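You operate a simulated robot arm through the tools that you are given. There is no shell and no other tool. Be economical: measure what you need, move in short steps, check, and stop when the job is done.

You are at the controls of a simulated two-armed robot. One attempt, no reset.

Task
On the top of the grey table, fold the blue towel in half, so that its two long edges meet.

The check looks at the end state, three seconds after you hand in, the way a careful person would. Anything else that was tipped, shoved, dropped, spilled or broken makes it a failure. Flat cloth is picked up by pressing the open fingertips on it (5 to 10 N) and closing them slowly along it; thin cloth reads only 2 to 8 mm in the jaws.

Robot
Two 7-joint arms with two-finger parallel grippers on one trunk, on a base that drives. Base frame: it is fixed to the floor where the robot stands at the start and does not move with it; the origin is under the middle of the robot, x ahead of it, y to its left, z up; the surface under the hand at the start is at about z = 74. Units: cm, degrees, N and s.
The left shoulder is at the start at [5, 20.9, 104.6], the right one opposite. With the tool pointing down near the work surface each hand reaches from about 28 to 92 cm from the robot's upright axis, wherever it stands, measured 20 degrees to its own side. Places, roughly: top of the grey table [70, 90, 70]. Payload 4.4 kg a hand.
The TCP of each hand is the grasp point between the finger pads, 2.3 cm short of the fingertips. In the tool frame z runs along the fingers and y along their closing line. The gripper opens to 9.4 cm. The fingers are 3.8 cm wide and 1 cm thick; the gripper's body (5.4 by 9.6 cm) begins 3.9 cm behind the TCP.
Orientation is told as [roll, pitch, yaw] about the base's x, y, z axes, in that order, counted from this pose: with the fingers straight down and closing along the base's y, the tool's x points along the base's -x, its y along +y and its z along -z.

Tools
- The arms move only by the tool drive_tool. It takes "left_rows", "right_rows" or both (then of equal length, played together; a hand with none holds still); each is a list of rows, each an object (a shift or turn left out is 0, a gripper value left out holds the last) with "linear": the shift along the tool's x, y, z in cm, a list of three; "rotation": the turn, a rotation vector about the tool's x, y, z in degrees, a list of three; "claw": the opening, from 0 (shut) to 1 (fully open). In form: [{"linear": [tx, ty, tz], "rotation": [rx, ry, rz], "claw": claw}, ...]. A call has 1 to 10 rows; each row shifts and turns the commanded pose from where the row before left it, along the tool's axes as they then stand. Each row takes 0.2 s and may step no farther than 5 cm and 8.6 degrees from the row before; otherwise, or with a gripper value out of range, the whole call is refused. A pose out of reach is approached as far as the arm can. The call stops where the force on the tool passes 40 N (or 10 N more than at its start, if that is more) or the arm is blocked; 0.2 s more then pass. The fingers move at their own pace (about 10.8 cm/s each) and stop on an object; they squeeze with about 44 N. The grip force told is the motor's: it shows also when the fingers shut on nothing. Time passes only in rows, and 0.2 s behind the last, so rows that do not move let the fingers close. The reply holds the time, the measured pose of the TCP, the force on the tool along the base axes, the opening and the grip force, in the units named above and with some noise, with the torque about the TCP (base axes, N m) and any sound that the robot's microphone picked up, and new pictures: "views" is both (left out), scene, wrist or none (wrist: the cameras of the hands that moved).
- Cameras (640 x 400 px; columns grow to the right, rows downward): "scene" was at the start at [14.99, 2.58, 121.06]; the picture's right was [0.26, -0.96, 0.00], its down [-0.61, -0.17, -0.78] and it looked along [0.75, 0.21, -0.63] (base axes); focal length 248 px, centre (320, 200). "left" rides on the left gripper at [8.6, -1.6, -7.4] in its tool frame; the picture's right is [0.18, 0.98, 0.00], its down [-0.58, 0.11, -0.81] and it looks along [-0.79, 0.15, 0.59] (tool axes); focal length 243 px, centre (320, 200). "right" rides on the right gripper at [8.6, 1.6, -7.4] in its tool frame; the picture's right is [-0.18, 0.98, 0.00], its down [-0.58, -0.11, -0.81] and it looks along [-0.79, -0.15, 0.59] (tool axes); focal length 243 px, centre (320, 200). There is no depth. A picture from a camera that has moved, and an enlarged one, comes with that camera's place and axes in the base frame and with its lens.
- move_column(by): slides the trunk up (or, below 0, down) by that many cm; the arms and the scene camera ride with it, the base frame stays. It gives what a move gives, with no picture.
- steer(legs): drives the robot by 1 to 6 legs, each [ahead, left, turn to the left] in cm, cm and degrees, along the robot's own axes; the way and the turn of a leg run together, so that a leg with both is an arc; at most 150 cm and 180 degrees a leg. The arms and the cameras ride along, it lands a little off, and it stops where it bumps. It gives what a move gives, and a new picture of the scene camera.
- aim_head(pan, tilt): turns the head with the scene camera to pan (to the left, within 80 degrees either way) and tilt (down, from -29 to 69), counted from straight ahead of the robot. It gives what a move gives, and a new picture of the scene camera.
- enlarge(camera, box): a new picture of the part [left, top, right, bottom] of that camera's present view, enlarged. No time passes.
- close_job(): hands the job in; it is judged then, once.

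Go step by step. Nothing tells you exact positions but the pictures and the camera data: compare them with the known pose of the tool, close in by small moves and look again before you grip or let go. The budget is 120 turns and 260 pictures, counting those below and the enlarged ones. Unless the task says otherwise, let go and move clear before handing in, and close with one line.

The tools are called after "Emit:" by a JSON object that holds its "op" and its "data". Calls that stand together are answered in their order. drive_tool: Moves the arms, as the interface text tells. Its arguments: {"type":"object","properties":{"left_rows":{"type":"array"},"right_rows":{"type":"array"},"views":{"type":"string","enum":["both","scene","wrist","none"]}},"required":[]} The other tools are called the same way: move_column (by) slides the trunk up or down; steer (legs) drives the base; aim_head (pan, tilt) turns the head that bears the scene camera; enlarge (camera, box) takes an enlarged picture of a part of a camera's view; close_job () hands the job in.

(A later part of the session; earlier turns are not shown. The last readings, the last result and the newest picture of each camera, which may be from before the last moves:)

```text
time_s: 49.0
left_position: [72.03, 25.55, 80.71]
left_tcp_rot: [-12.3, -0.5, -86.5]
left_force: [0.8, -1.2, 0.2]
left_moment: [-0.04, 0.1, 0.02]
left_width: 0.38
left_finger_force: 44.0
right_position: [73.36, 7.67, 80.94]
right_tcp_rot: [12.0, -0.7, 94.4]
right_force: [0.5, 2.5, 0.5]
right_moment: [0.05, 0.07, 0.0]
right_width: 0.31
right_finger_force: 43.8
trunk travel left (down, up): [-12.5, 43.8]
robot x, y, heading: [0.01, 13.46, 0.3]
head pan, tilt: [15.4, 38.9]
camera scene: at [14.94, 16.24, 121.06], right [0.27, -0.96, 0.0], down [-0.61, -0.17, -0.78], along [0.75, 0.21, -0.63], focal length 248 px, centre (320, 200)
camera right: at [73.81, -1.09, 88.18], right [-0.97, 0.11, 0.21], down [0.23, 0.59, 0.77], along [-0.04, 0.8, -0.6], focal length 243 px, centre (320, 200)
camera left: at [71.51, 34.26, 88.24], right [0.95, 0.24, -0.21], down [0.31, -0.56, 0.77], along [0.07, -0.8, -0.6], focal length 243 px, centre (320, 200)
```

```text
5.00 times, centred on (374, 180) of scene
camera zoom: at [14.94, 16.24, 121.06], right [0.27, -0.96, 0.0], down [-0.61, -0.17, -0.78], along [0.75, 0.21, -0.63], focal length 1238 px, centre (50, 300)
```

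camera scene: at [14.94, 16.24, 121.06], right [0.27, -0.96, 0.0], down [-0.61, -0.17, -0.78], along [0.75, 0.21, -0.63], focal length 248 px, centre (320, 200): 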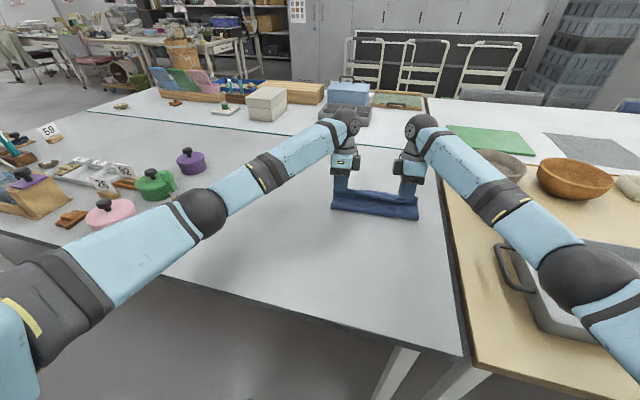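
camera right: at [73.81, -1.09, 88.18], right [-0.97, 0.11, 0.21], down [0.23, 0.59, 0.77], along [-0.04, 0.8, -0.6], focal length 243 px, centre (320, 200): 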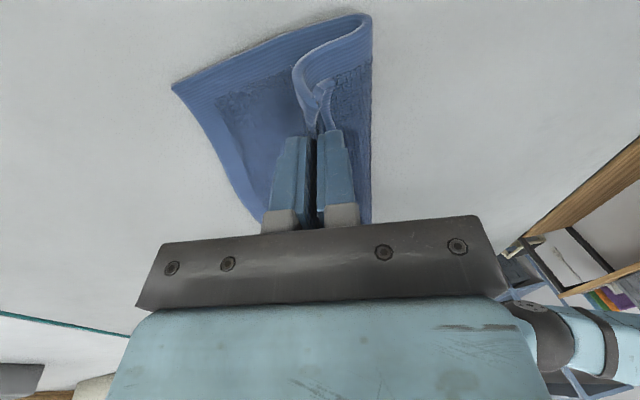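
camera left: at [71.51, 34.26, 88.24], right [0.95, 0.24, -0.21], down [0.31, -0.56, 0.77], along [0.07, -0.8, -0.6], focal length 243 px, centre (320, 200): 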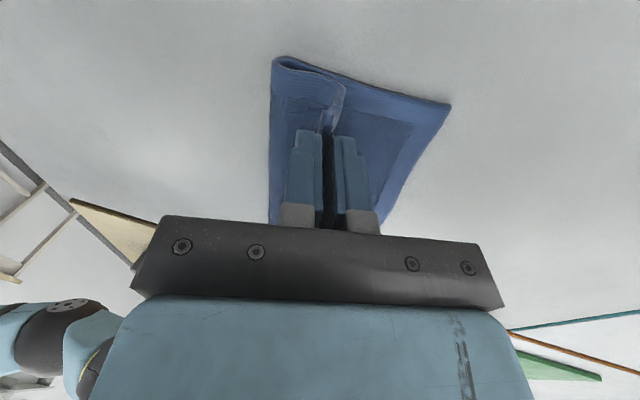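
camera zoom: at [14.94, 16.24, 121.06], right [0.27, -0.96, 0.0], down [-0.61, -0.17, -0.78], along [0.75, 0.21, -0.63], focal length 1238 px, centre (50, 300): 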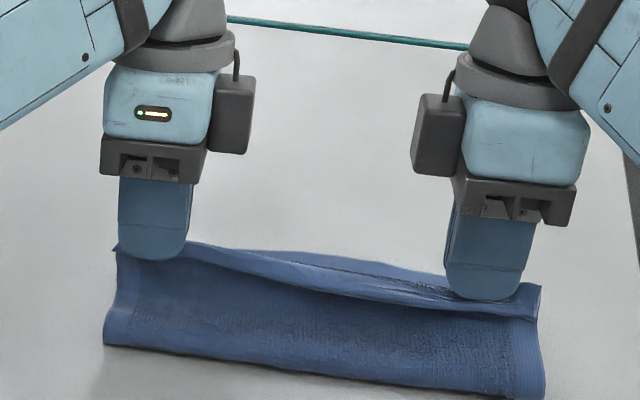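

The fold line is now at x≈67.5 (left) to 69.5 (right), which matches the midline. I'll lower the hem the last bit with a slight forward pull.

Emit:
{"op": "drive_tool", "data": {"left_rows": [{"linear": [0, 0.95, 0.6]}, {"linear": [0, 0.95, 0.63]}, {"linear": [0, 0.6, 0.6]}, {"linear": [0, 0.4, 0.6]}, {}], "right_rows": [{"linear": [0, -0.95, 0.6]}, {"linear": [0, -0.95, 0.63]}, {"linear": [0, -0.6, 0.6]}, {"linear": [0, -0.4, 0.6]}, {}]}}

Emit:
{"op": "enlarge", "data": {"camera": "scene", "box": [310, 140, 438, 220]}}

```text
time_s: 50.2
left_position: [74.32, 25.71, 77.83]
left_tcp_rot: [-12.2, -0.6, -86.6]
left_force: [0.1, -0.2, 1.1]
left_moment: [-0.01, 0.09, -0.02]
left_width: 0.35
left_finger_force: 44.0
right_position: [75.83, 7.88, 77.7]
right_tcp_rot: [12.2, -0.8, 94.4]
right_force: [-0.2, 1.3, 1.4]
right_moment: [0.03, 0.1, 0.01]
right_width: 0.28
right_finger_force: 44.0
trunk travel left (down, up): [-12.5, 43.8]
robot x, y, heading: [0.13, 13.88, 0.2]
head pan, tilt: [15.4, 38.9]
camera scene: at [14.95, 16.25, 121.06], right [0.27, -0.96, 0.0], down [-0.61, -0.17, -0.78], along [0.75, 0.21, -0.63], focal length 248 px, centre (320, 200)
camera right: at [76.26, -0.85, 85.24], right [-0.97, 0.11, 0.21], down [0.23, 0.59, 0.77], along [-0.04, 0.8, -0.6], focal length 243 px, centre (320, 200)
camera left: at [73.73, 34.38, 85.35], right [0.95, 0.24, -0.21], down [0.31, -0.56, 0.77], along [0.07, -0.8, -0.6], focal length 243 px, centre (320, 200)
```

scene: 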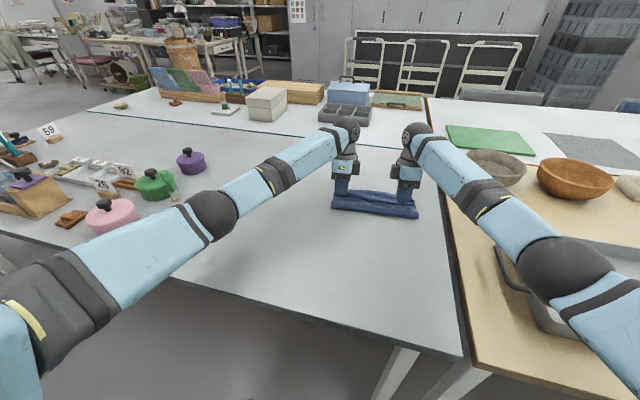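
right: 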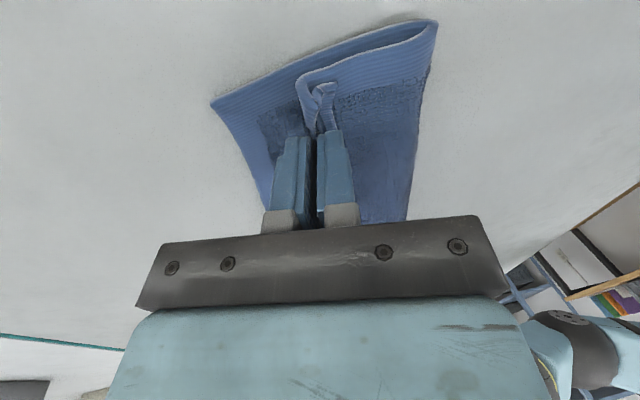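
left: 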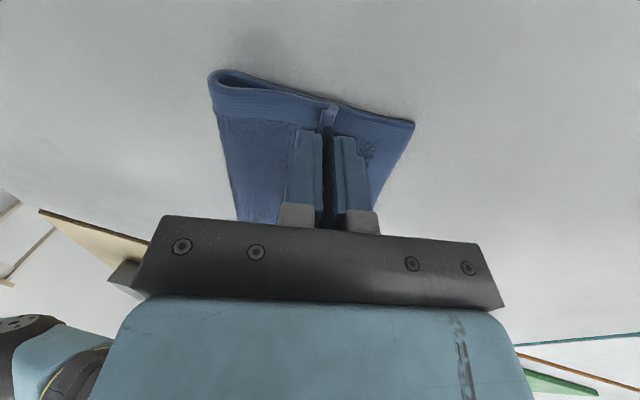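

```text
5.00 times, centred on (374, 180) of scene
camera zoom: at [14.95, 16.25, 121.06], right [0.27, -0.96, 0.0], down [-0.61, -0.17, -0.78], along [0.75, 0.21, -0.63], focal length 1238 px, centre (50, 300)
```

zoom: 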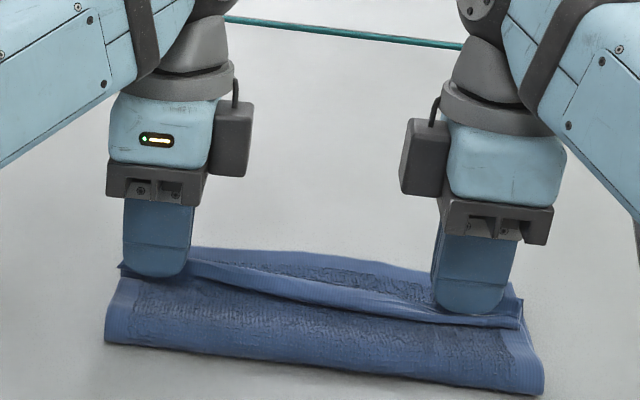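

The hem is laid with almost no tail. I'll release by opening forward so the rear fingers stay behind the lip and nudge it toward the far edge.

Emit:
{"op": "drive_tool", "data": {"left_rows": [{"claw": 0.1, "linear": [0, 0.45, -0.1]}, {"claw": 0.2, "linear": [0, 0.45, -0.1]}, {"claw": 0.3, "linear": [0, 0.45, -0.1]}, {"claw": 0.35, "linear": [0, 0.4, 0]}, {"linear": [0, 0.4, 0]}, {}], "right_rows": [{"claw": 0.1, "linear": [0, -0.45, -0.1]}, {"claw": 0.2, "linear": [0, -0.45, -0.1]}, {"claw": 0.3, "linear": [0, -0.45, -0.1]}, {"claw": 0.35, "linear": [0, -0.4, 0]}, {"linear": [0, -0.4, 0]}, {}]}}

Emit:
{"op": "enlarge", "data": {"camera": "scene", "box": [310, 140, 438, 220]}}

```text
time_s: 51.6
left_position: [76.37, 25.84, 77.81]
left_tcp_rot: [-12.2, -0.5, -86.4]
left_force: [-0.8, -0.4, 0.6]
left_moment: [-0.02, -0.02, 0.0]
left_width: 3.27
left_finger_force: 0.0
right_position: [77.88, 7.82, 77.65]
right_tcp_rot: [12.0, -0.8, 94.4]
right_force: [0.6, -0.3, -0.9]
right_moment: [0.01, 0.01, 0.02]
right_width: 3.28
right_finger_force: 0.2
trunk travel left (down, up): [-12.5, 43.8]
robot x, y, heading: [0.11, 13.8, -0.0]
head pan, tilt: [15.4, 38.9]
camera scene: at [14.96, 16.24, 121.06], right [0.27, -0.96, 0.0], down [-0.61, -0.17, -0.78], along [0.75, 0.21, -0.63], focal length 248 px, centre (320, 200)
camera right: at [78.48, -0.72, 85.04], right [-0.97, 0.11, 0.21], down [0.23, 0.59, 0.77], along [-0.04, 0.8, -0.6], focal length 243 px, centre (320, 200)
camera left: at [75.84, 34.56, 85.22], right [0.95, 0.24, -0.21], down [0.31, -0.56, 0.77], along [0.07, -0.8, -0.6], focal length 243 px, centre (320, 200)
```

scene: 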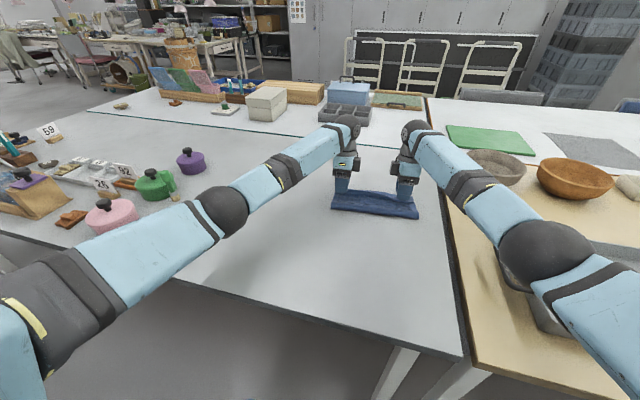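
right: 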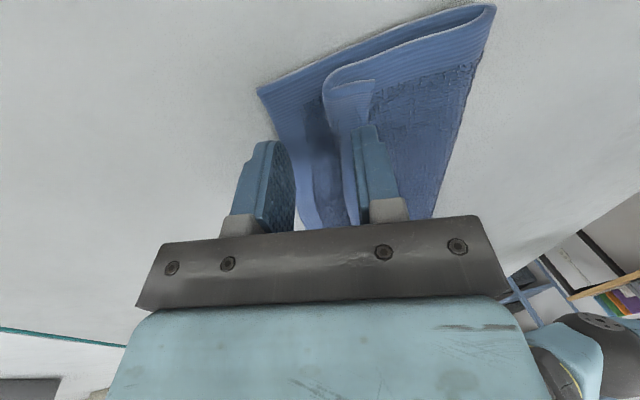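
left: 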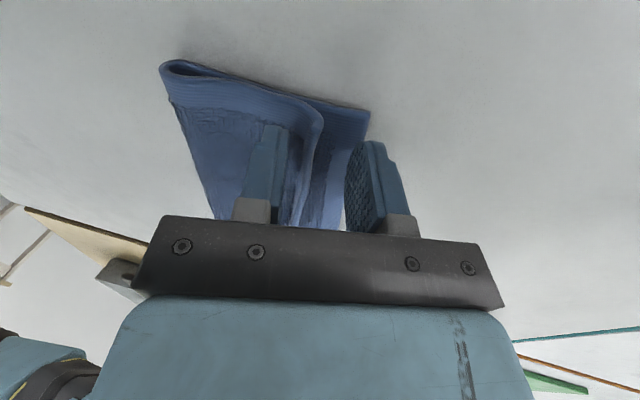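

```text
5.00 times, centred on (374, 180) of scene
camera zoom: at [14.96, 16.24, 121.06], right [0.27, -0.96, 0.0], down [-0.61, -0.17, -0.78], along [0.75, 0.21, -0.63], focal length 1238 px, centre (50, 300)
```

zoom: 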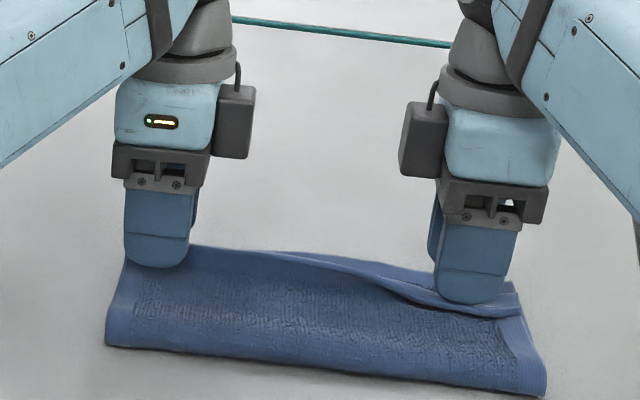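

The left side flipped out flat, and only the right end still has a small curl of about 2 cm. I'll lift both hands clear and look.

Emit:
{"op": "drive_tool", "data": {"left_rows": [{"linear": [0, 0, -0.5]}, {"linear": [0, 0, -2]}, {"linear": [0, 0, -4]}, {"linear": [3, 0, -3.5]}, {"linear": [4, 0, 0]}, {"linear": [3, 0, 0]}], "right_rows": [{"linear": [0, 0, -0.5]}, {"linear": [0, 0, -2]}, {"linear": [0, 2, -4]}, {"linear": [3, 2, -3.3]}, {"linear": [4, 0, 0]}, {"linear": [3, 0, 0]}]}}

Emit:
{"op": "enlarge", "data": {"camera": "scene", "box": [310, 140, 438, 220]}}

```text
time_s: 53.0
left_position: [77.88, 36.07, 87.5]
left_tcp_rot: [-12.2, -0.5, -86.6]
left_force: [0.2, 0.6, -1.1]
left_moment: [0.04, 0.0, 0.04]
left_width: 3.26
left_finger_force: 0.0
right_position: [76.8, -2.23, 88.04]
right_tcp_rot: [12.1, -0.8, 94.4]
right_force: [-0.7, 0.0, 0.7]
right_moment: [-0.02, -0.01, 0.0]
right_width: 3.27
right_finger_force: 0.0
trunk travel left (down, up): [-12.5, 43.8]
robot x, y, heading: [-0.17, 13.52, 0.0]
head pan, tilt: [15.4, 38.9]
camera scene: at [14.92, 16.24, 121.07], right [0.27, -0.96, 0.0], down [-0.61, -0.17, -0.78], along [0.75, 0.21, -0.63], focal length 248 px, centre (320, 200)
camera right: at [77.3, -11.0, 95.44], right [-0.97, 0.11, 0.21], down [0.23, 0.59, 0.77], along [-0.04, 0.8, -0.6], focal length 243 px, centre (320, 200)
camera left: at [77.25, 44.69, 94.92], right [0.95, 0.24, -0.21], down [0.31, -0.56, 0.77], along [0.07, -0.8, -0.6], focal length 243 px, centre (320, 200)
```

scene: 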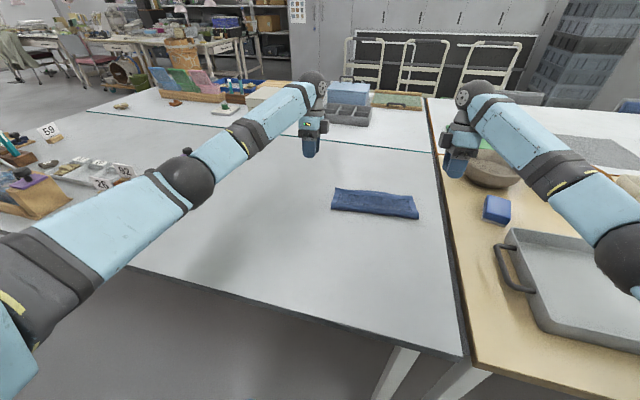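
right: 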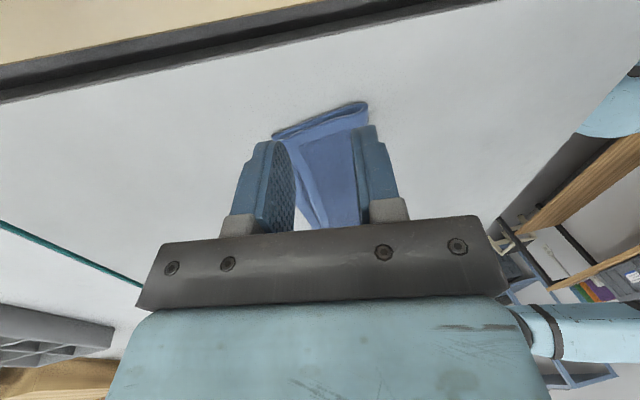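
left: 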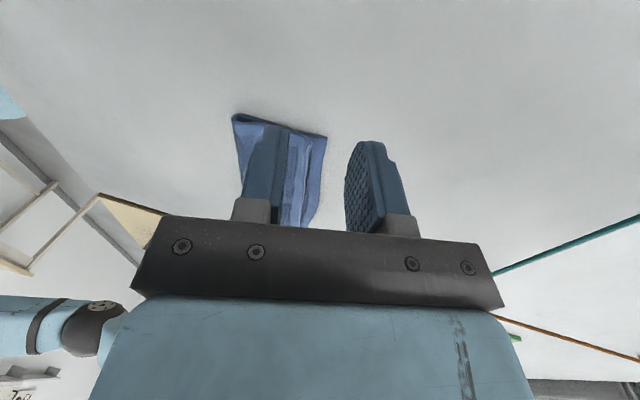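

```text
5.00 times, centred on (374, 180) of scene
camera zoom: at [14.92, 16.24, 121.07], right [0.27, -0.96, 0.0], down [-0.61, -0.17, -0.78], along [0.75, 0.21, -0.63], focal length 1238 px, centre (50, 300)
```

zoom: 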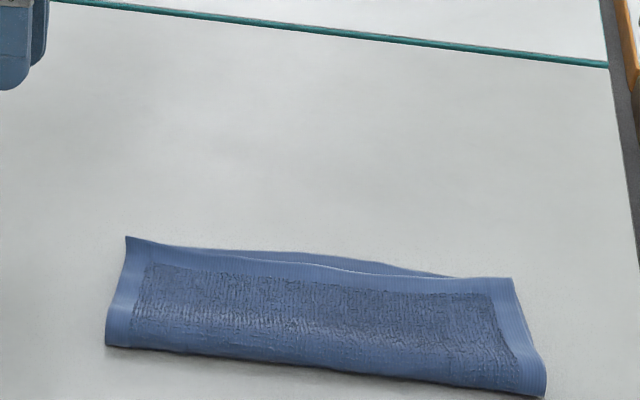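

The hem is now fully flat, and the top edge lies close to the bottom far edge. I'll zoom in to measure the mismatch.

Emit:
{"op": "enlarge", "data": {"camera": "scene", "box": [326, 176, 422, 236]}}

Emit:
{"op": "enlarge", "data": {"camera": "right", "box": [240, 80, 400, 180]}}

Emit:
{"op": "enlarge", "data": {"camera": "left", "box": [210, 95, 370, 195]}}

```text
6.67 times, centred on (374, 206) of scene
camera zoom: at [14.92, 16.24, 121.07], right [0.27, -0.96, 0.0], down [-0.61, -0.17, -0.78], along [0.75, 0.21, -0.63], focal length 1651 px, centre (-40, 160)
```

zoom: 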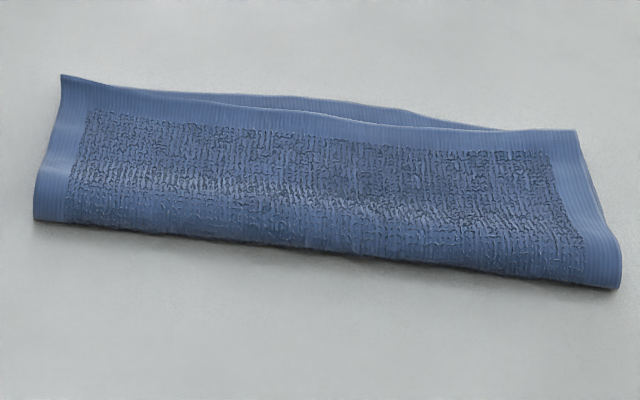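

```text
4.00 times, centred on (320, 130) of right
camera zoom: at [77.3, -11.0, 95.44], right [-0.97, 0.11, 0.21], down [0.23, 0.59, 0.77], along [-0.04, 0.8, -0.6], focal length 970 px, centre (320, 480)
```

zoom: 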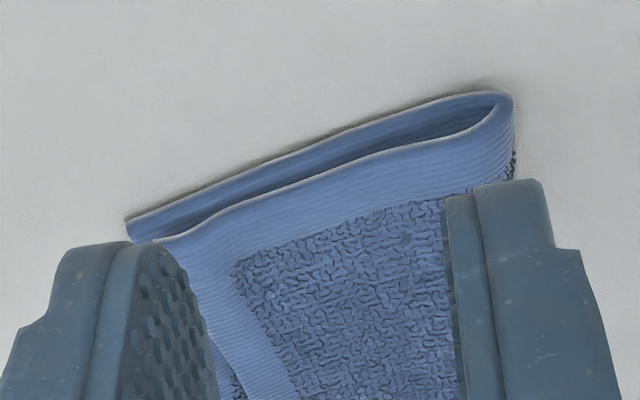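

```text
4.00 times, centred on (290, 145) of left
camera zoom: at [77.25, 44.69, 94.92], right [0.95, 0.24, -0.21], down [0.31, -0.56, 0.77], along [0.07, -0.8, -0.6], focal length 970 px, centre (440, 420)
```

zoom: 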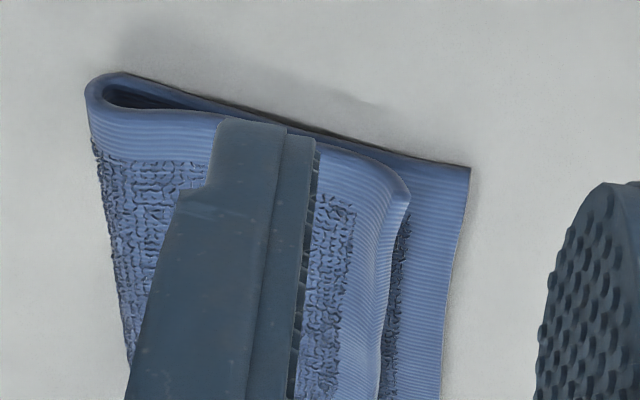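

The top edge falls short of the far edge by about 1.3 cm on the left and 0.8 cm on the right, with some puff left at the fold. I'll close the fingers, press lightly on the top layer and slide it forward to take that up.

Emit:
{"op": "drive_tool", "data": {"left_rows": [{"rotation": [-6, 0, 0], "claw": 0}, {"rotation": [-6.2, 0, 0]}, {"linear": [-3.6, -1.85, 0]}, {"linear": [-3.6, -1.85, 0]}, {"linear": [-3.5, -1.85, 0]}, {"linear": [0, 0, 4]}, {"linear": [0, 0, 3.5]}, {"linear": [0, 0, 1]}, {}], "right_rows": [{"rotation": [6, 0, 0], "claw": 0}, {"rotation": [6.1, 0, 0]}, {"linear": [-3.4, 0.5, 0]}, {"linear": [-3.4, 0.5, 0]}, {"linear": [-3.4, 0.5, 0]}, {"linear": [0, 0, 4]}, {"linear": [0, 0, 3.5]}, {"linear": [0, 0, 1.4]}, {}]}}

```text
time_s: 55.0
left_position: [73.0, 24.99, 78.93]
left_tcp_rot: [0.0, -0.7, -86.7]
left_force: [-0.2, -0.9, -1.1]
left_moment: [-0.05, 0.04, 0.0]
left_width: 0.0
left_finger_force: 41.9
right_position: [74.51, 7.83, 79.09]
right_tcp_rot: [0.1, -0.8, 94.4]
right_force: [-0.5, 0.6, 0.2]
right_moment: [-0.01, 0.0, -0.02]
right_width: 0.0
right_finger_force: 42.1
trunk travel left (down, up): [-12.5, 43.8]
robot x, y, heading: [0.34, 13.87, -0.1]
head pan, tilt: [15.4, 38.9]
camera scene: at [14.96, 16.24, 121.06], right [0.27, -0.96, 0.0], down [-0.61, -0.17, -0.78], along [0.75, 0.21, -0.63], focal length 248 px, centre (320, 200)
camera right: at [73.44, -0.92, 86.33], right [-0.99, 0.11, 0.0], down [0.06, 0.58, 0.81], along [0.09, 0.81, -0.58], focal length 243 px, centre (320, 200)
camera left: at [70.83, 33.6, 86.14], right [0.97, 0.24, 0.0], down [0.14, -0.57, 0.81], along [0.2, -0.79, -0.58], focal length 243 px, centre (320, 200)
```

scene: 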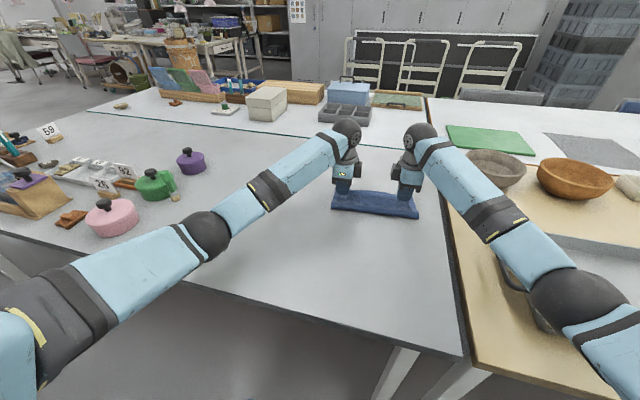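
right: 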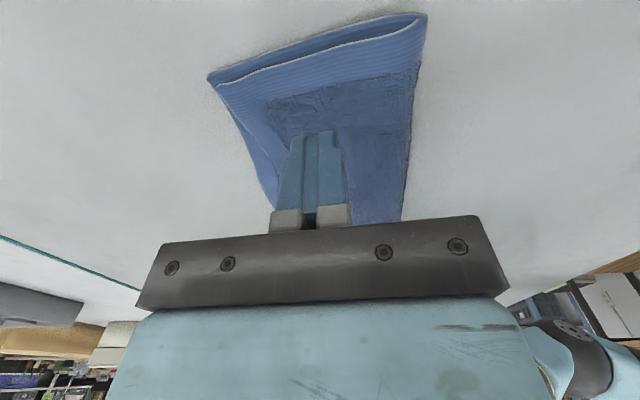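
left: 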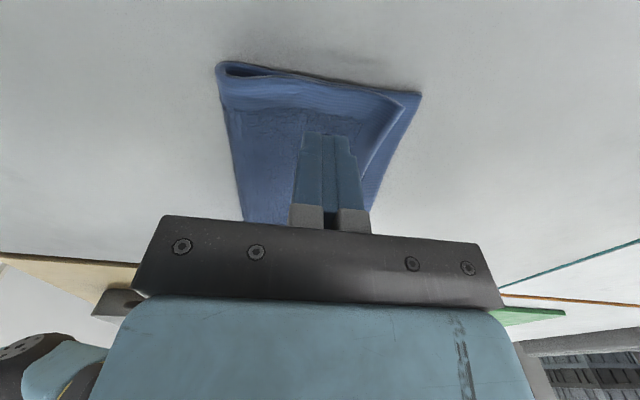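

Both hands are hovering over the top layer. I'll lower to light contact.

Emit:
{"op": "drive_tool", "data": {"left_rows": [{"linear": [0, 0, 0.6]}, {"linear": [0, 0, 0.5]}, {"linear": [0, 0, 0.3]}, {}], "right_rows": [{"linear": [0, 0, 0.6]}, {"linear": [0, 0, 0.5]}, {"linear": [0, 0, 0.4]}, {}], "views": "none"}}

Emit:
{"op": "drive_tool", "data": {"left_rows": [{"linear": [0, 0, 0.2]}, {}], "right_rows": [{"linear": [0, 0, 0.2]}, {}], "views": "none"}}

```text
time_s: 56.0
left_position: [73.1, 24.92, 77.59]
left_tcp_rot: [0.1, -0.5, -86.5]
left_force: [0.4, 0.3, -0.2]
left_moment: [0.01, -0.01, -0.01]
left_width: 0.01
left_finger_force: 42.1
right_position: [74.7, 7.81, 77.74]
right_tcp_rot: [0.0, -0.8, 94.4]
right_force: [-0.4, 0.4, -0.2]
right_moment: [-0.01, -0.01, -0.01]
right_width: 0.0
right_finger_force: 42.9
trunk travel left (down, up): [-12.5, 43.8]
robot x, y, heading: [-0.4, 13.39, 0.1]
head pan, tilt: [15.4, 38.9]
```

```text
time_s: 56.6
left_position: [73.05, 25.01, 77.44]
left_tcp_rot: [0.0, -0.4, -86.6]
left_force: [0.1, -0.4, 0.2]
left_moment: [0.01, -0.01, -0.03]
left_width: 0.0
left_finger_force: 42.2
right_position: [74.68, 7.94, 77.41]
right_tcp_rot: [0.0, -0.7, 94.3]
right_force: [-0.6, -0.1, -0.2]
right_moment: [0.01, -0.03, -0.04]
right_width: 0.03
right_finger_force: 42.0
trunk travel left (down, up): [-12.5, 43.8]
robot x, y, heading: [-0.22, 13.87, 0.1]
head pan, tilt: [15.4, 38.9]
```

Emit:
{"op": "drive_tool", "data": {"left_rows": [{"linear": [0, 0, 0.2]}, {"linear": [0, 0, 0.15]}, {}], "right_rows": [{"linear": [0, 0, 0.2]}, {"linear": [0, 0, 0.15]}, {}], "views": "none"}}

Emit:
{"op": "drive_tool", "data": {"left_rows": [{"linear": [0, 0, 0.1]}, {}], "right_rows": [{"linear": [0, 0, 0.1]}, {}], "views": "none"}}

```text
time_s: 57.4
left_position: [73.03, 25.09, 77.16]
left_tcp_rot: [0.0, -0.7, -86.5]
left_force: [1.2, 1.3, 2.9]
left_moment: [0.0, -0.04, 0.01]
left_width: 0.0
left_finger_force: 41.6
right_position: [74.63, 7.91, 77.16]
right_tcp_rot: [0.0, -0.8, 94.4]
right_force: [0.0, 1.3, 2.2]
right_moment: [0.03, 0.02, -0.01]
right_width: 0.0
right_finger_force: 42.8
trunk travel left (down, up): [-12.5, 43.8]
robot x, y, heading: [0.02, 13.89, 0.2]
head pan, tilt: [15.4, 38.9]
```

```text
time_s: 58.0
left_position: [73.0, 24.97, 77.0]
left_tcp_rot: [0.1, -0.6, -86.6]
left_force: [0.9, 0.1, 3.1]
left_moment: [0.03, -0.05, 0.01]
left_width: 0.0
left_finger_force: 42.7
right_position: [74.6, 7.93, 77.02]
right_tcp_rot: [-0.2, -0.9, 94.4]
right_force: [-0.9, 1.2, 2.8]
right_moment: [0.02, -0.03, -0.01]
right_width: 0.02
right_finger_force: 42.4
trunk travel left (down, up): [-12.5, 43.8]
robot x, y, heading: [-0.16, 13.43, -0.1]
head pan, tilt: [15.4, 38.9]
```

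Contact is light, about 3 N. I'll slide forward slowly, 1.3 cm on the left and 0.9 cm on the right, then look.

Emit:
{"op": "drive_tool", "data": {"left_rows": [{"linear": [0, 0.35, 0]}, {"linear": [0, 0.35, 0]}, {"linear": [0, 0.35, 0]}, {"linear": [0, 0.35, 0]}, {}], "right_rows": [{"linear": [0, -0.25, 0]}, {"linear": [0, -0.25, 0]}, {"linear": [0, -0.25, 0]}, {"linear": [0, -0.25, 0]}, {}], "views": "wrist"}}

```text
time_s: 59.2
left_position: [74.4, 25.08, 77.02]
left_tcp_rot: [-0.2, -0.5, -86.5]
left_force: [-1.1, 0.4, 4.0]
left_moment: [-0.01, 0.05, -0.01]
left_width: 0.0
left_finger_force: 42.1
right_position: [75.58, 7.96, 77.14]
right_tcp_rot: [-0.2, -0.8, 94.4]
right_force: [-1.8, -0.4, 1.4]
right_moment: [-0.02, 0.03, 0.0]
right_width: 0.02
right_finger_force: 42.3
trunk travel left (down, up): [-12.5, 43.8]
robot x, y, heading: [0.2, 13.65, -0.1]
head pan, tilt: [15.4, 38.9]
camera right: at [74.47, -0.78, 84.35], right [-0.99, 0.11, 0.0], down [0.06, 0.58, 0.81], along [0.09, 0.81, -0.58], focal length 243 px, centre (320, 200)
camera left: at [72.22, 33.63, 84.31], right [0.97, 0.24, 0.0], down [0.14, -0.57, 0.81], along [0.2, -0.79, -0.58], focal length 243 px, centre (320, 200)
```

right: 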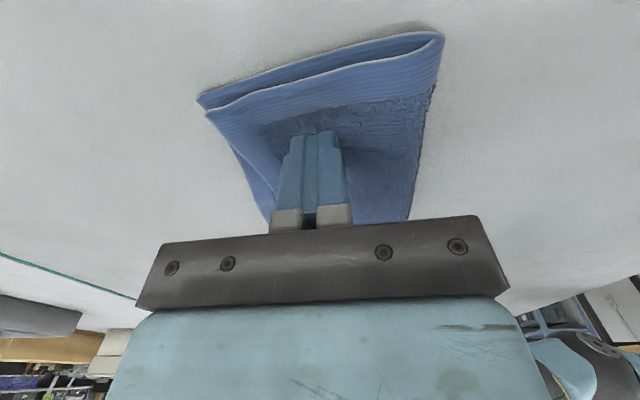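
left: 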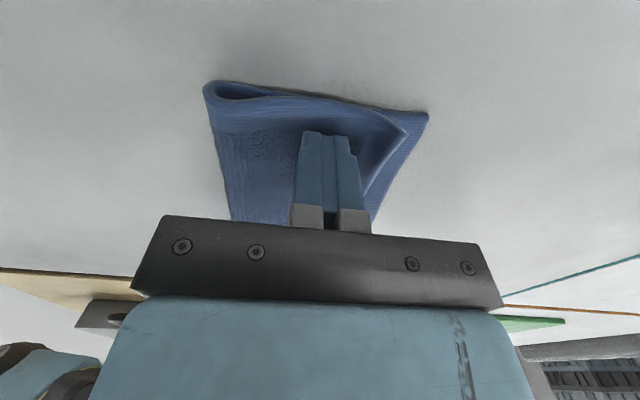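

Both layers slid forward together by about 1 cm, so the gap is now about 1.1 cm on the left and 0.5 cm on the right. I'll lift and press straight down on the raised hem lip to flatten it, without dragging.

Emit:
{"op": "drive_tool", "data": {"left_rows": [{"linear": [0, 0, -1.5]}, {"linear": [0, 0, -1.5]}, {"linear": [-0.5, 2.2, 0]}, {"linear": [0, 0, 1.3]}, {"linear": [0, 0, 1.0]}, {"linear": [0, 0, 0.5]}, {"linear": [0, 0, 0.3]}, {}], "right_rows": [{"linear": [0, 0, -1.5]}, {"linear": [0, 0, -1.5]}, {"linear": [0.5, -3, 0]}, {"linear": [0, 0, 1.3]}, {"linear": [0, 0, 1.0]}, {"linear": [0, 0, 0.5]}, {"linear": [0, 0, 0.3]}, {}], "views": "wrist"}}

```text
time_s: 61.0
left_position: [76.6, 24.59, 76.96]
left_tcp_rot: [0.0, -0.6, -86.4]
left_force: [2.0, 0.8, 5.9]
left_moment: [0.02, -0.06, -0.03]
left_width: 0.0
left_finger_force: 42.4
right_position: [78.59, 7.8, 77.0]
right_tcp_rot: [-0.1, -0.7, 94.4]
right_force: [1.0, -0.1, 3.7]
right_moment: [-0.07, -0.03, 0.01]
right_width: 0.0
right_finger_force: 42.5
trunk travel left (down, up): [-12.5, 43.8]
robot x, y, heading: [-0.33, 13.55, 0.3]
head pan, tilt: [15.4, 38.9]
camera right: at [77.42, -1.01, 84.26], right [-0.99, 0.11, 0.0], down [0.06, 0.58, 0.81], along [0.09, 0.81, -0.58], focal length 243 px, centre (320, 200)
camera left: at [74.41, 33.22, 84.25], right [0.97, 0.24, 0.0], down [0.14, -0.57, 0.81], along [0.2, -0.79, -0.58], focal length 243 px, centre (320, 200)
```

right: 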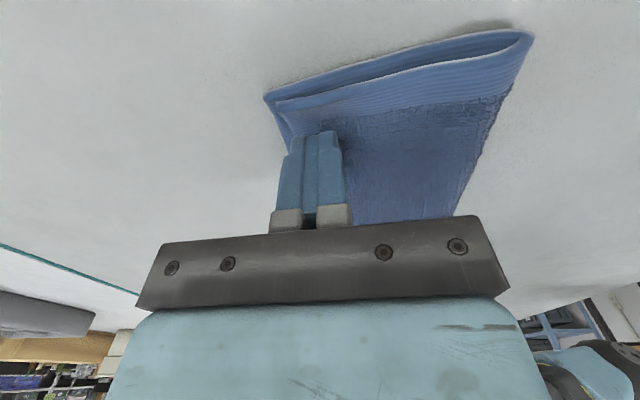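
left: 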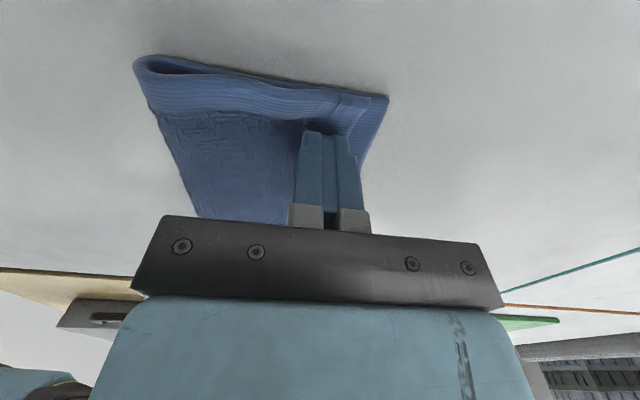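

The lips are flat now. Next I'll press down on the puffy fold side.

Emit:
{"op": "drive_tool", "data": {"left_rows": [{"linear": [0, 0, -2]}, {"linear": [0, 0, -1.5]}, {"linear": [0, -3, 0]}, {"linear": [0, -2.8, 0]}, {"linear": [0, 0, 1.8]}, {"linear": [0, 0, 0.8]}, {"linear": [0, 0, 0.5]}, {"linear": [0, 0, 0.5]}, {}], "right_rows": [{"linear": [0, 0, -2]}, {"linear": [0, 0, -1.5]}, {"linear": [0, 3, 0]}, {"linear": [0, 3, 0]}, {"linear": [0, 0, 1.8]}, {"linear": [0, 0, 0.8]}, {"linear": [0, 0, 0.5]}, {"linear": [0, 0, 0.5]}, {}], "views": "none"}}

Emit:
{"op": "drive_tool", "data": {"left_rows": [{"linear": [0, 0, -2]}, {"linear": [0, 0, -2]}, {"linear": [-4, -0.3, 0]}, {"linear": [0, 0, 2]}, {"linear": [0, 0, 1.0]}, {"linear": [0, 0, 1.0]}, {}], "right_rows": [{"linear": [0, 0, -2]}, {"linear": [0, 0, -2]}, {"linear": [-4, 0.3, 0]}, {"linear": [0, 0, 2]}, {"linear": [0, 0, 1.0]}, {"linear": [0, 0, 1.0]}, {}], "views": "none"}}

Emit:
{"op": "drive_tool", "data": {"left_rows": [{"linear": [0, 0, -2]}, {"linear": [0, 0, -4]}, {"linear": [0, 0, -4]}, {"linear": [4, 0, -2]}, {"linear": [4.5, 0, 0]}, {"linear": [4.5, 0, 0]}, {"linear": [4, 0, 0]}], "right_rows": [{"linear": [0, 0, -2]}, {"linear": [0, 0, -4]}, {"linear": [0, 0, -4]}, {"linear": [4, 0, -2]}, {"linear": [4.5, 0, 0]}, {"linear": [4.5, 0, 0]}, {"linear": [4, 0, 0]}]}}

Emit:
{"op": "enlarge", "data": {"camera": "scene", "box": [326, 170, 422, 230]}}

```text
time_s: 63.0
left_position: [70.81, 24.47, 77.09]
left_tcp_rot: [0.2, -0.6, -86.6]
left_force: [0.3, -1.0, 9.9]
left_moment: [0.03, 0.02, 0.01]
left_width: 0.01
left_finger_force: 42.5
right_position: [72.49, 7.24, 76.97]
right_tcp_rot: [-0.2, -0.8, 94.4]
right_force: [1.1, 0.0, 6.5]
right_moment: [0.0, -0.05, 0.0]
right_width: 0.0
right_finger_force: 42.3
trunk travel left (down, up): [-12.5, 43.8]
robot x, y, heading: [0.14, 13.33, 0.1]
head pan, tilt: [15.4, 38.9]
```

```text
time_s: 64.6
left_position: [70.88, 20.49, 76.87]
left_tcp_rot: [0.1, -0.4, -86.5]
left_force: [-2.4, 36.3, 8.7]
left_moment: [-1.72, -0.27, 0.21]
left_width: 0.0
left_finger_force: 42.0
right_position: [71.86, 11.01, 77.15]
right_tcp_rot: [-0.2, -0.6, 94.2]
right_force: [4.9, -35.9, 3.6]
right_moment: [1.74, 0.18, -0.28]
right_width: 0.0
right_finger_force: 42.7
trunk travel left (down, up): [-12.5, 43.8]
robot x, y, heading: [-0.12, 13.82, 0.1]
head pan, tilt: [15.4, 38.9]
```

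```text
time_s: 66.2
left_position: [69.61, 37.33, 88.67]
left_tcp_rot: [0.1, -0.7, -86.7]
left_force: [-0.5, 0.7, -0.9]
left_moment: [0.0, -0.03, -0.03]
left_width: 0.0
left_finger_force: 42.4
right_position: [73.24, -5.78, 88.47]
right_tcp_rot: [0.0, -0.8, 94.5]
right_force: [0.2, -0.7, 0.9]
right_moment: [-0.04, 0.01, 0.01]
right_width: 0.0
right_finger_force: 42.1
trunk travel left (down, up): [-12.5, 43.8]
robot x, y, heading: [0.01, 13.46, 0.0]
head pan, tilt: [15.4, 38.9]
camera scene: at [14.95, 16.24, 121.06], right [0.27, -0.96, 0.0], down [-0.61, -0.17, -0.78], along [0.75, 0.21, -0.63], focal length 248 px, centre (320, 200)
camera right: at [72.21, -14.64, 95.8], right [-0.99, 0.11, 0.0], down [0.06, 0.58, 0.81], along [0.09, 0.81, -0.58], focal length 243 px, centre (320, 200)
camera left: at [67.59, 45.92, 95.95], right [0.97, 0.24, 0.0], down [0.14, -0.57, 0.81], along [0.2, -0.79, -0.58], focal length 243 px, centre (320, 200)
```

scene: 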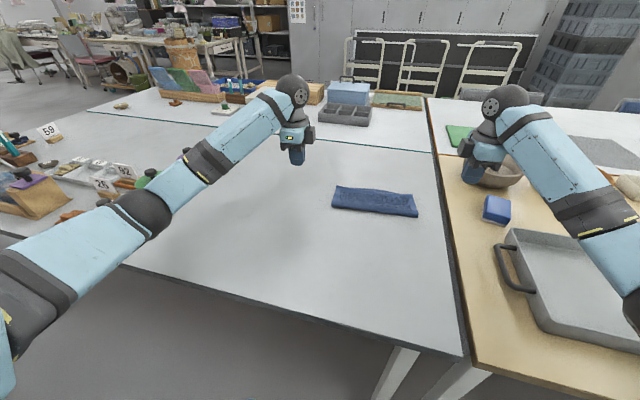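
right: 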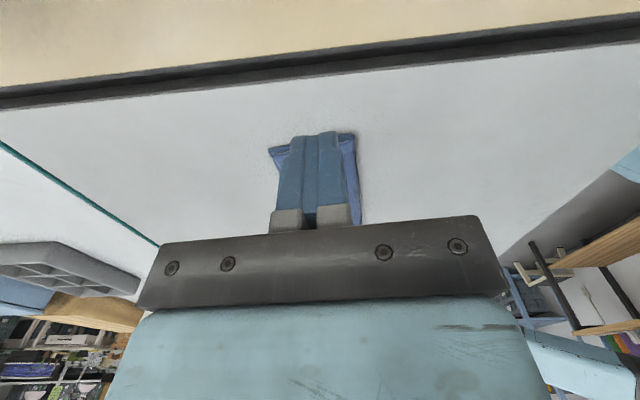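
left: 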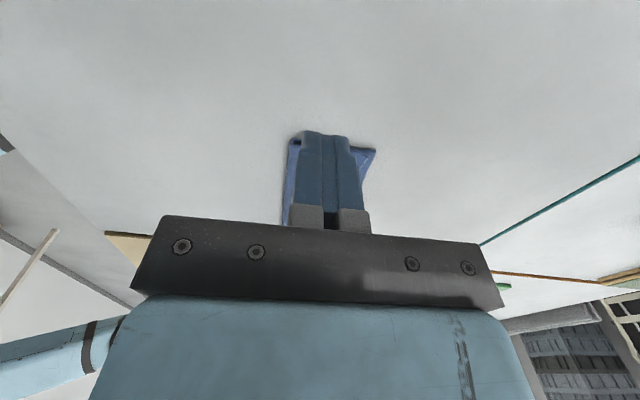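

```text
6.67 times, centred on (374, 200) of scene
camera zoom: at [14.95, 16.24, 121.06], right [0.27, -0.96, 0.0], down [-0.61, -0.17, -0.78], along [0.75, 0.21, -0.63], focal length 1651 px, centre (-40, 200)
```

zoom: 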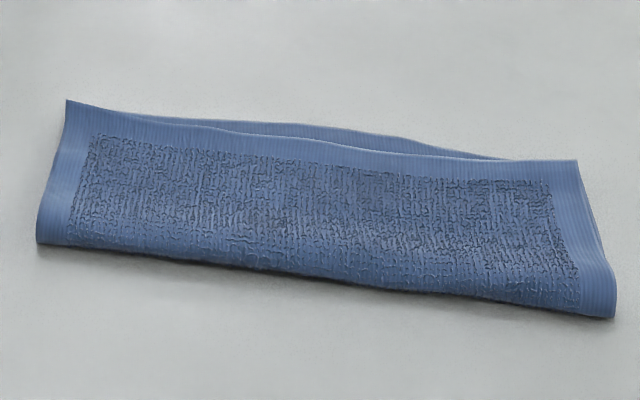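

The fold looks tidy. The fingers touched each other briefly over the cloth, with no visible effect. I'll move the left hand aside for an unobstructed wrist view of the long edges.

Emit:
{"op": "drive_tool", "data": {"left_rows": [{"linear": [0, 5, 0]}, {"linear": [0, 5, 0]}, {"linear": [0, 3, 0]}, {}], "views": "wrist"}}

Emit:
{"op": "enlarge", "data": {"camera": "left", "box": [140, 100, 300, 200]}}

```text
time_s: 67.2
left_position: [82.51, 38.24, 88.75]
left_tcp_rot: [0.0, -0.5, -86.6]
left_force: [-1.4, -0.5, -0.2]
left_moment: [-0.01, -0.01, 0.02]
left_width: 0.01
left_finger_force: 42.8
right_position: [73.3, -5.8, 88.57]
right_tcp_rot: [0.0, -0.8, 94.4]
right_force: [0.3, -0.6, 0.4]
right_moment: [0.0, -0.02, 0.02]
right_width: 0.01
right_finger_force: 42.7
trunk travel left (down, up): [-12.5, 43.8]
robot x, y, heading: [-0.24, 13.74, 0.0]
head pan, tilt: [15.4, 38.9]
camera left: at [80.29, 46.77, 95.98], right [0.97, 0.24, 0.0], down [0.14, -0.57, 0.81], along [0.2, -0.79, -0.58], focal length 243 px, centre (320, 200)
```

left: 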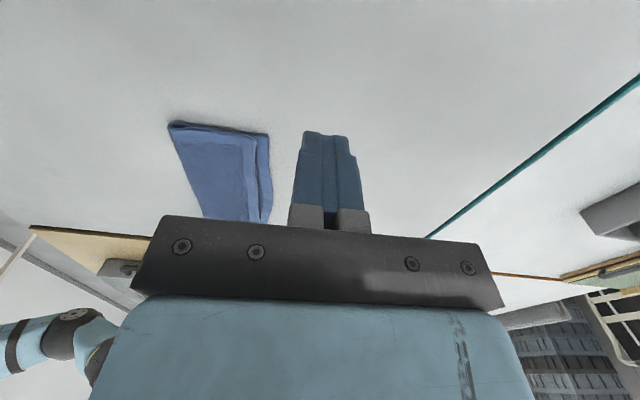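

```text
4.00 times, centred on (220, 150) of left
camera zoom: at [80.29, 46.77, 95.98], right [0.97, 0.24, 0.0], down [0.14, -0.57, 0.81], along [0.2, -0.79, -0.58], focal length 970 px, centre (720, 400)
```

zoom: 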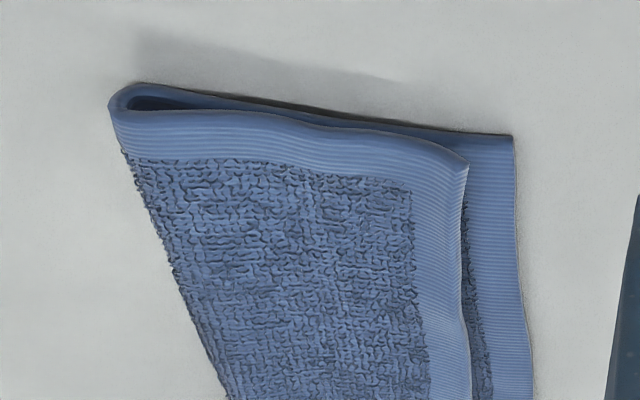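

From here the top edge is short by about 1.2 cm at the left corner and about 2 cm mid-length, so it's worth correcting. I'll pinch the top layer near its edge, lift slightly and carry it forward about 1.5 cm.

Emit:
{"op": "drive_tool", "data": {"left_rows": [{"linear": [-3.2, -1.9, 0], "claw": 0.32}, {"linear": [-3.2, -1.9, 0]}, {"linear": [-3.2, -1.9, 0]}, {"linear": [-3.2, -1.8, 0]}, {"linear": [0, 0, 4.5]}, {"linear": [0, 0, 4.2]}, {"linear": [0, 0, 1]}, {}], "right_rows": [{"linear": [-3.3, -1.3, 0], "claw": 0.32}, {"linear": [-3.3, -1.3, 0]}, {"linear": [-3.3, -1.3, 0]}, {"linear": [-3.3, -1.4, 0]}, {"linear": [0, 0, 4.5]}, {"linear": [0, 0, 4.2]}, {"linear": [0, 0, 0.8]}, {}], "views": "wrist"}}

```text
time_s: 69.0
left_position: [75.89, 24.89, 78.93]
left_tcp_rot: [0.0, -0.5, -86.6]
left_force: [0.3, -0.2, 0.3]
left_moment: [0.01, 0.0, 0.0]
left_width: 3.03
left_finger_force: 0.1
right_position: [77.58, 8.01, 79.31]
right_tcp_rot: [0.0, -0.8, 94.3]
right_force: [0.7, -0.3, -0.8]
right_moment: [-0.01, -0.02, 0.01]
right_width: 3.0
right_finger_force: 0.1
trunk travel left (down, up): [-12.5, 43.8]
robot x, y, heading: [-0.19, 13.34, 0.1]
head pan, tilt: [15.4, 38.9]
camera right: at [76.47, -0.82, 86.56], right [-0.99, 0.11, 0.0], down [0.06, 0.58, 0.81], along [0.09, 0.81, -0.58], focal length 243 px, centre (320, 200)
camera left: at [73.77, 33.43, 86.26], right [0.97, 0.24, 0.0], down [0.14, -0.57, 0.81], along [0.2, -0.79, -0.58], focal length 243 px, centre (320, 200)
```

right: 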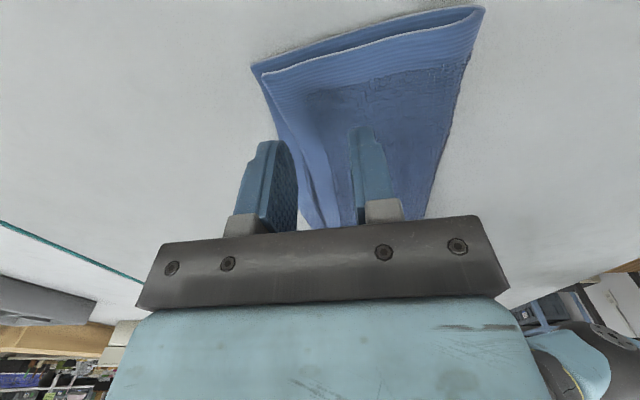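
left: 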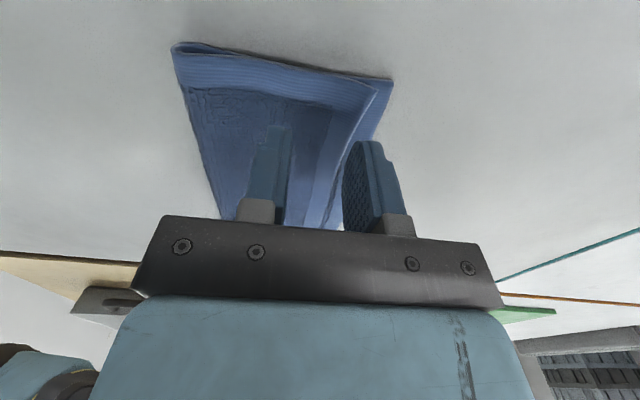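

The front fingers are just over the top edge. I'll shift both back slightly, lower to contact, then close.

Emit:
{"op": "drive_tool", "data": {"left_rows": [{"linear": [0, -0.4, 0.5]}, {"linear": [0, 0, 0.8]}, {"linear": [0, 0, 0.3]}, {"linear": [0, 0, 0.2]}, {}], "right_rows": [{"linear": [0, 0.5, 0.7]}, {"linear": [0, 0, 0.9]}, {"linear": [0, 0, 0.4]}, {"linear": [0, 0, 0.2]}, {}], "views": "none"}}

Emit:
{"op": "drive_tool", "data": {"left_rows": [{"linear": [0, 0, 0.15]}, {}], "right_rows": [{"linear": [0, 0, 0.15]}, {}], "views": "none"}}

```text
time_s: 70.2
left_position: [75.63, 24.75, 77.3]
left_tcp_rot: [-0.1, -0.5, -86.4]
left_force: [-0.1, 1.0, 0.3]
left_moment: [0.03, 0.02, 0.0]
left_width: 3.0
left_finger_force: 0.1
right_position: [77.05, 7.83, 77.18]
right_tcp_rot: [0.0, -0.8, 94.5]
right_force: [0.7, 0.2, 1.5]
right_moment: [-0.01, 0.03, -0.04]
right_width: 3.0
right_finger_force: 0.0
trunk travel left (down, up): [-12.5, 43.8]
robot x, y, heading: [-0.06, 13.42, 0.1]
head pan, tilt: [15.4, 38.9]
```

```text
time_s: 70.8
left_position: [75.65, 24.81, 77.05]
left_tcp_rot: [0.1, -0.5, -86.5]
left_force: [-1.3, -0.6, 2.5]
left_moment: [-0.03, 0.02, 0.0]
left_width: 3.0
left_finger_force: 0.1
right_position: [76.96, 7.92, 77.06]
right_tcp_rot: [-0.1, -0.8, 94.4]
right_force: [0.5, -0.6, 3.2]
right_moment: [-0.04, -0.03, 0.03]
right_width: 2.98
right_finger_force: 0.0
trunk travel left (down, up): [-12.5, 43.8]
robot x, y, heading: [-0.11, 13.46, -0.1]
head pan, tilt: [15.4, 38.9]
```

Emit:
{"op": "drive_tool", "data": {"left_rows": [{"linear": [0, 0, 0.2]}, {"claw": 0.27}, {"claw": 0.22}, {"claw": 0.17}, {"claw": 0.12}, {"claw": 0.07}, {"claw": 0.03}, {"claw": 0}, {}, {}], "right_rows": [{"linear": [0, 0, 0.2]}, {"claw": 0.27}, {"claw": 0.22}, {"claw": 0.17}, {"claw": 0.12}, {"claw": 0.07}, {"claw": 0.03}, {"claw": 0}, {}, {}], "views": "wrist"}}

```text
time_s: 73.0
left_position: [75.72, 24.82, 77.0]
left_tcp_rot: [0.1, -0.6, -86.6]
left_force: [0.5, -1.1, 8.2]
left_moment: [0.0, -0.03, 0.0]
left_width: 0.58
left_finger_force: 44.1
right_position: [76.86, 7.88, 77.03]
right_tcp_rot: [-0.1, -0.6, 94.3]
right_force: [-0.6, 1.6, 8.4]
right_moment: [0.06, 0.03, 0.01]
right_width: 0.69
right_finger_force: 44.0
trunk travel left (down, up): [-12.5, 43.8]
robot x, y, heading: [0.16, 13.49, -0.1]
head pan, tilt: [15.4, 38.9]
camera right: at [75.86, -0.91, 84.25], right [-0.99, 0.11, 0.0], down [0.06, 0.58, 0.81], along [0.09, 0.81, -0.58], focal length 243 px, centre (320, 200)
camera left: at [73.39, 33.38, 84.37], right [0.97, 0.24, 0.0], down [0.14, -0.57, 0.81], along [0.2, -0.79, -0.58], focal length 243 px, centre (320, 200)
```

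right: 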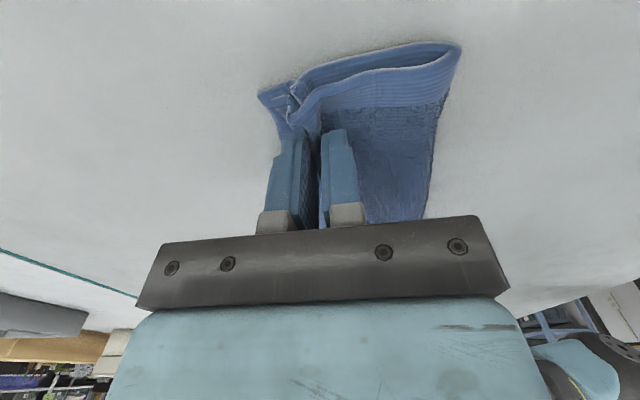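
left: 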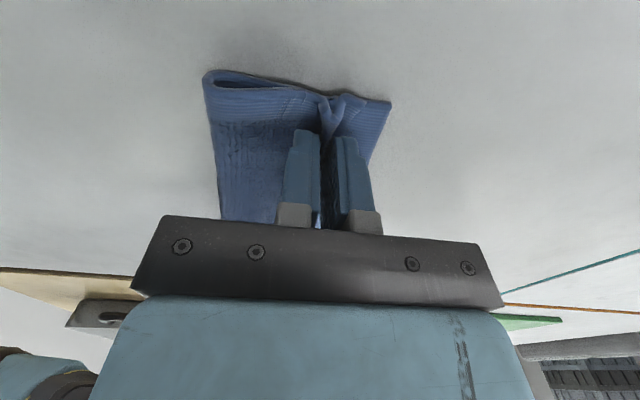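

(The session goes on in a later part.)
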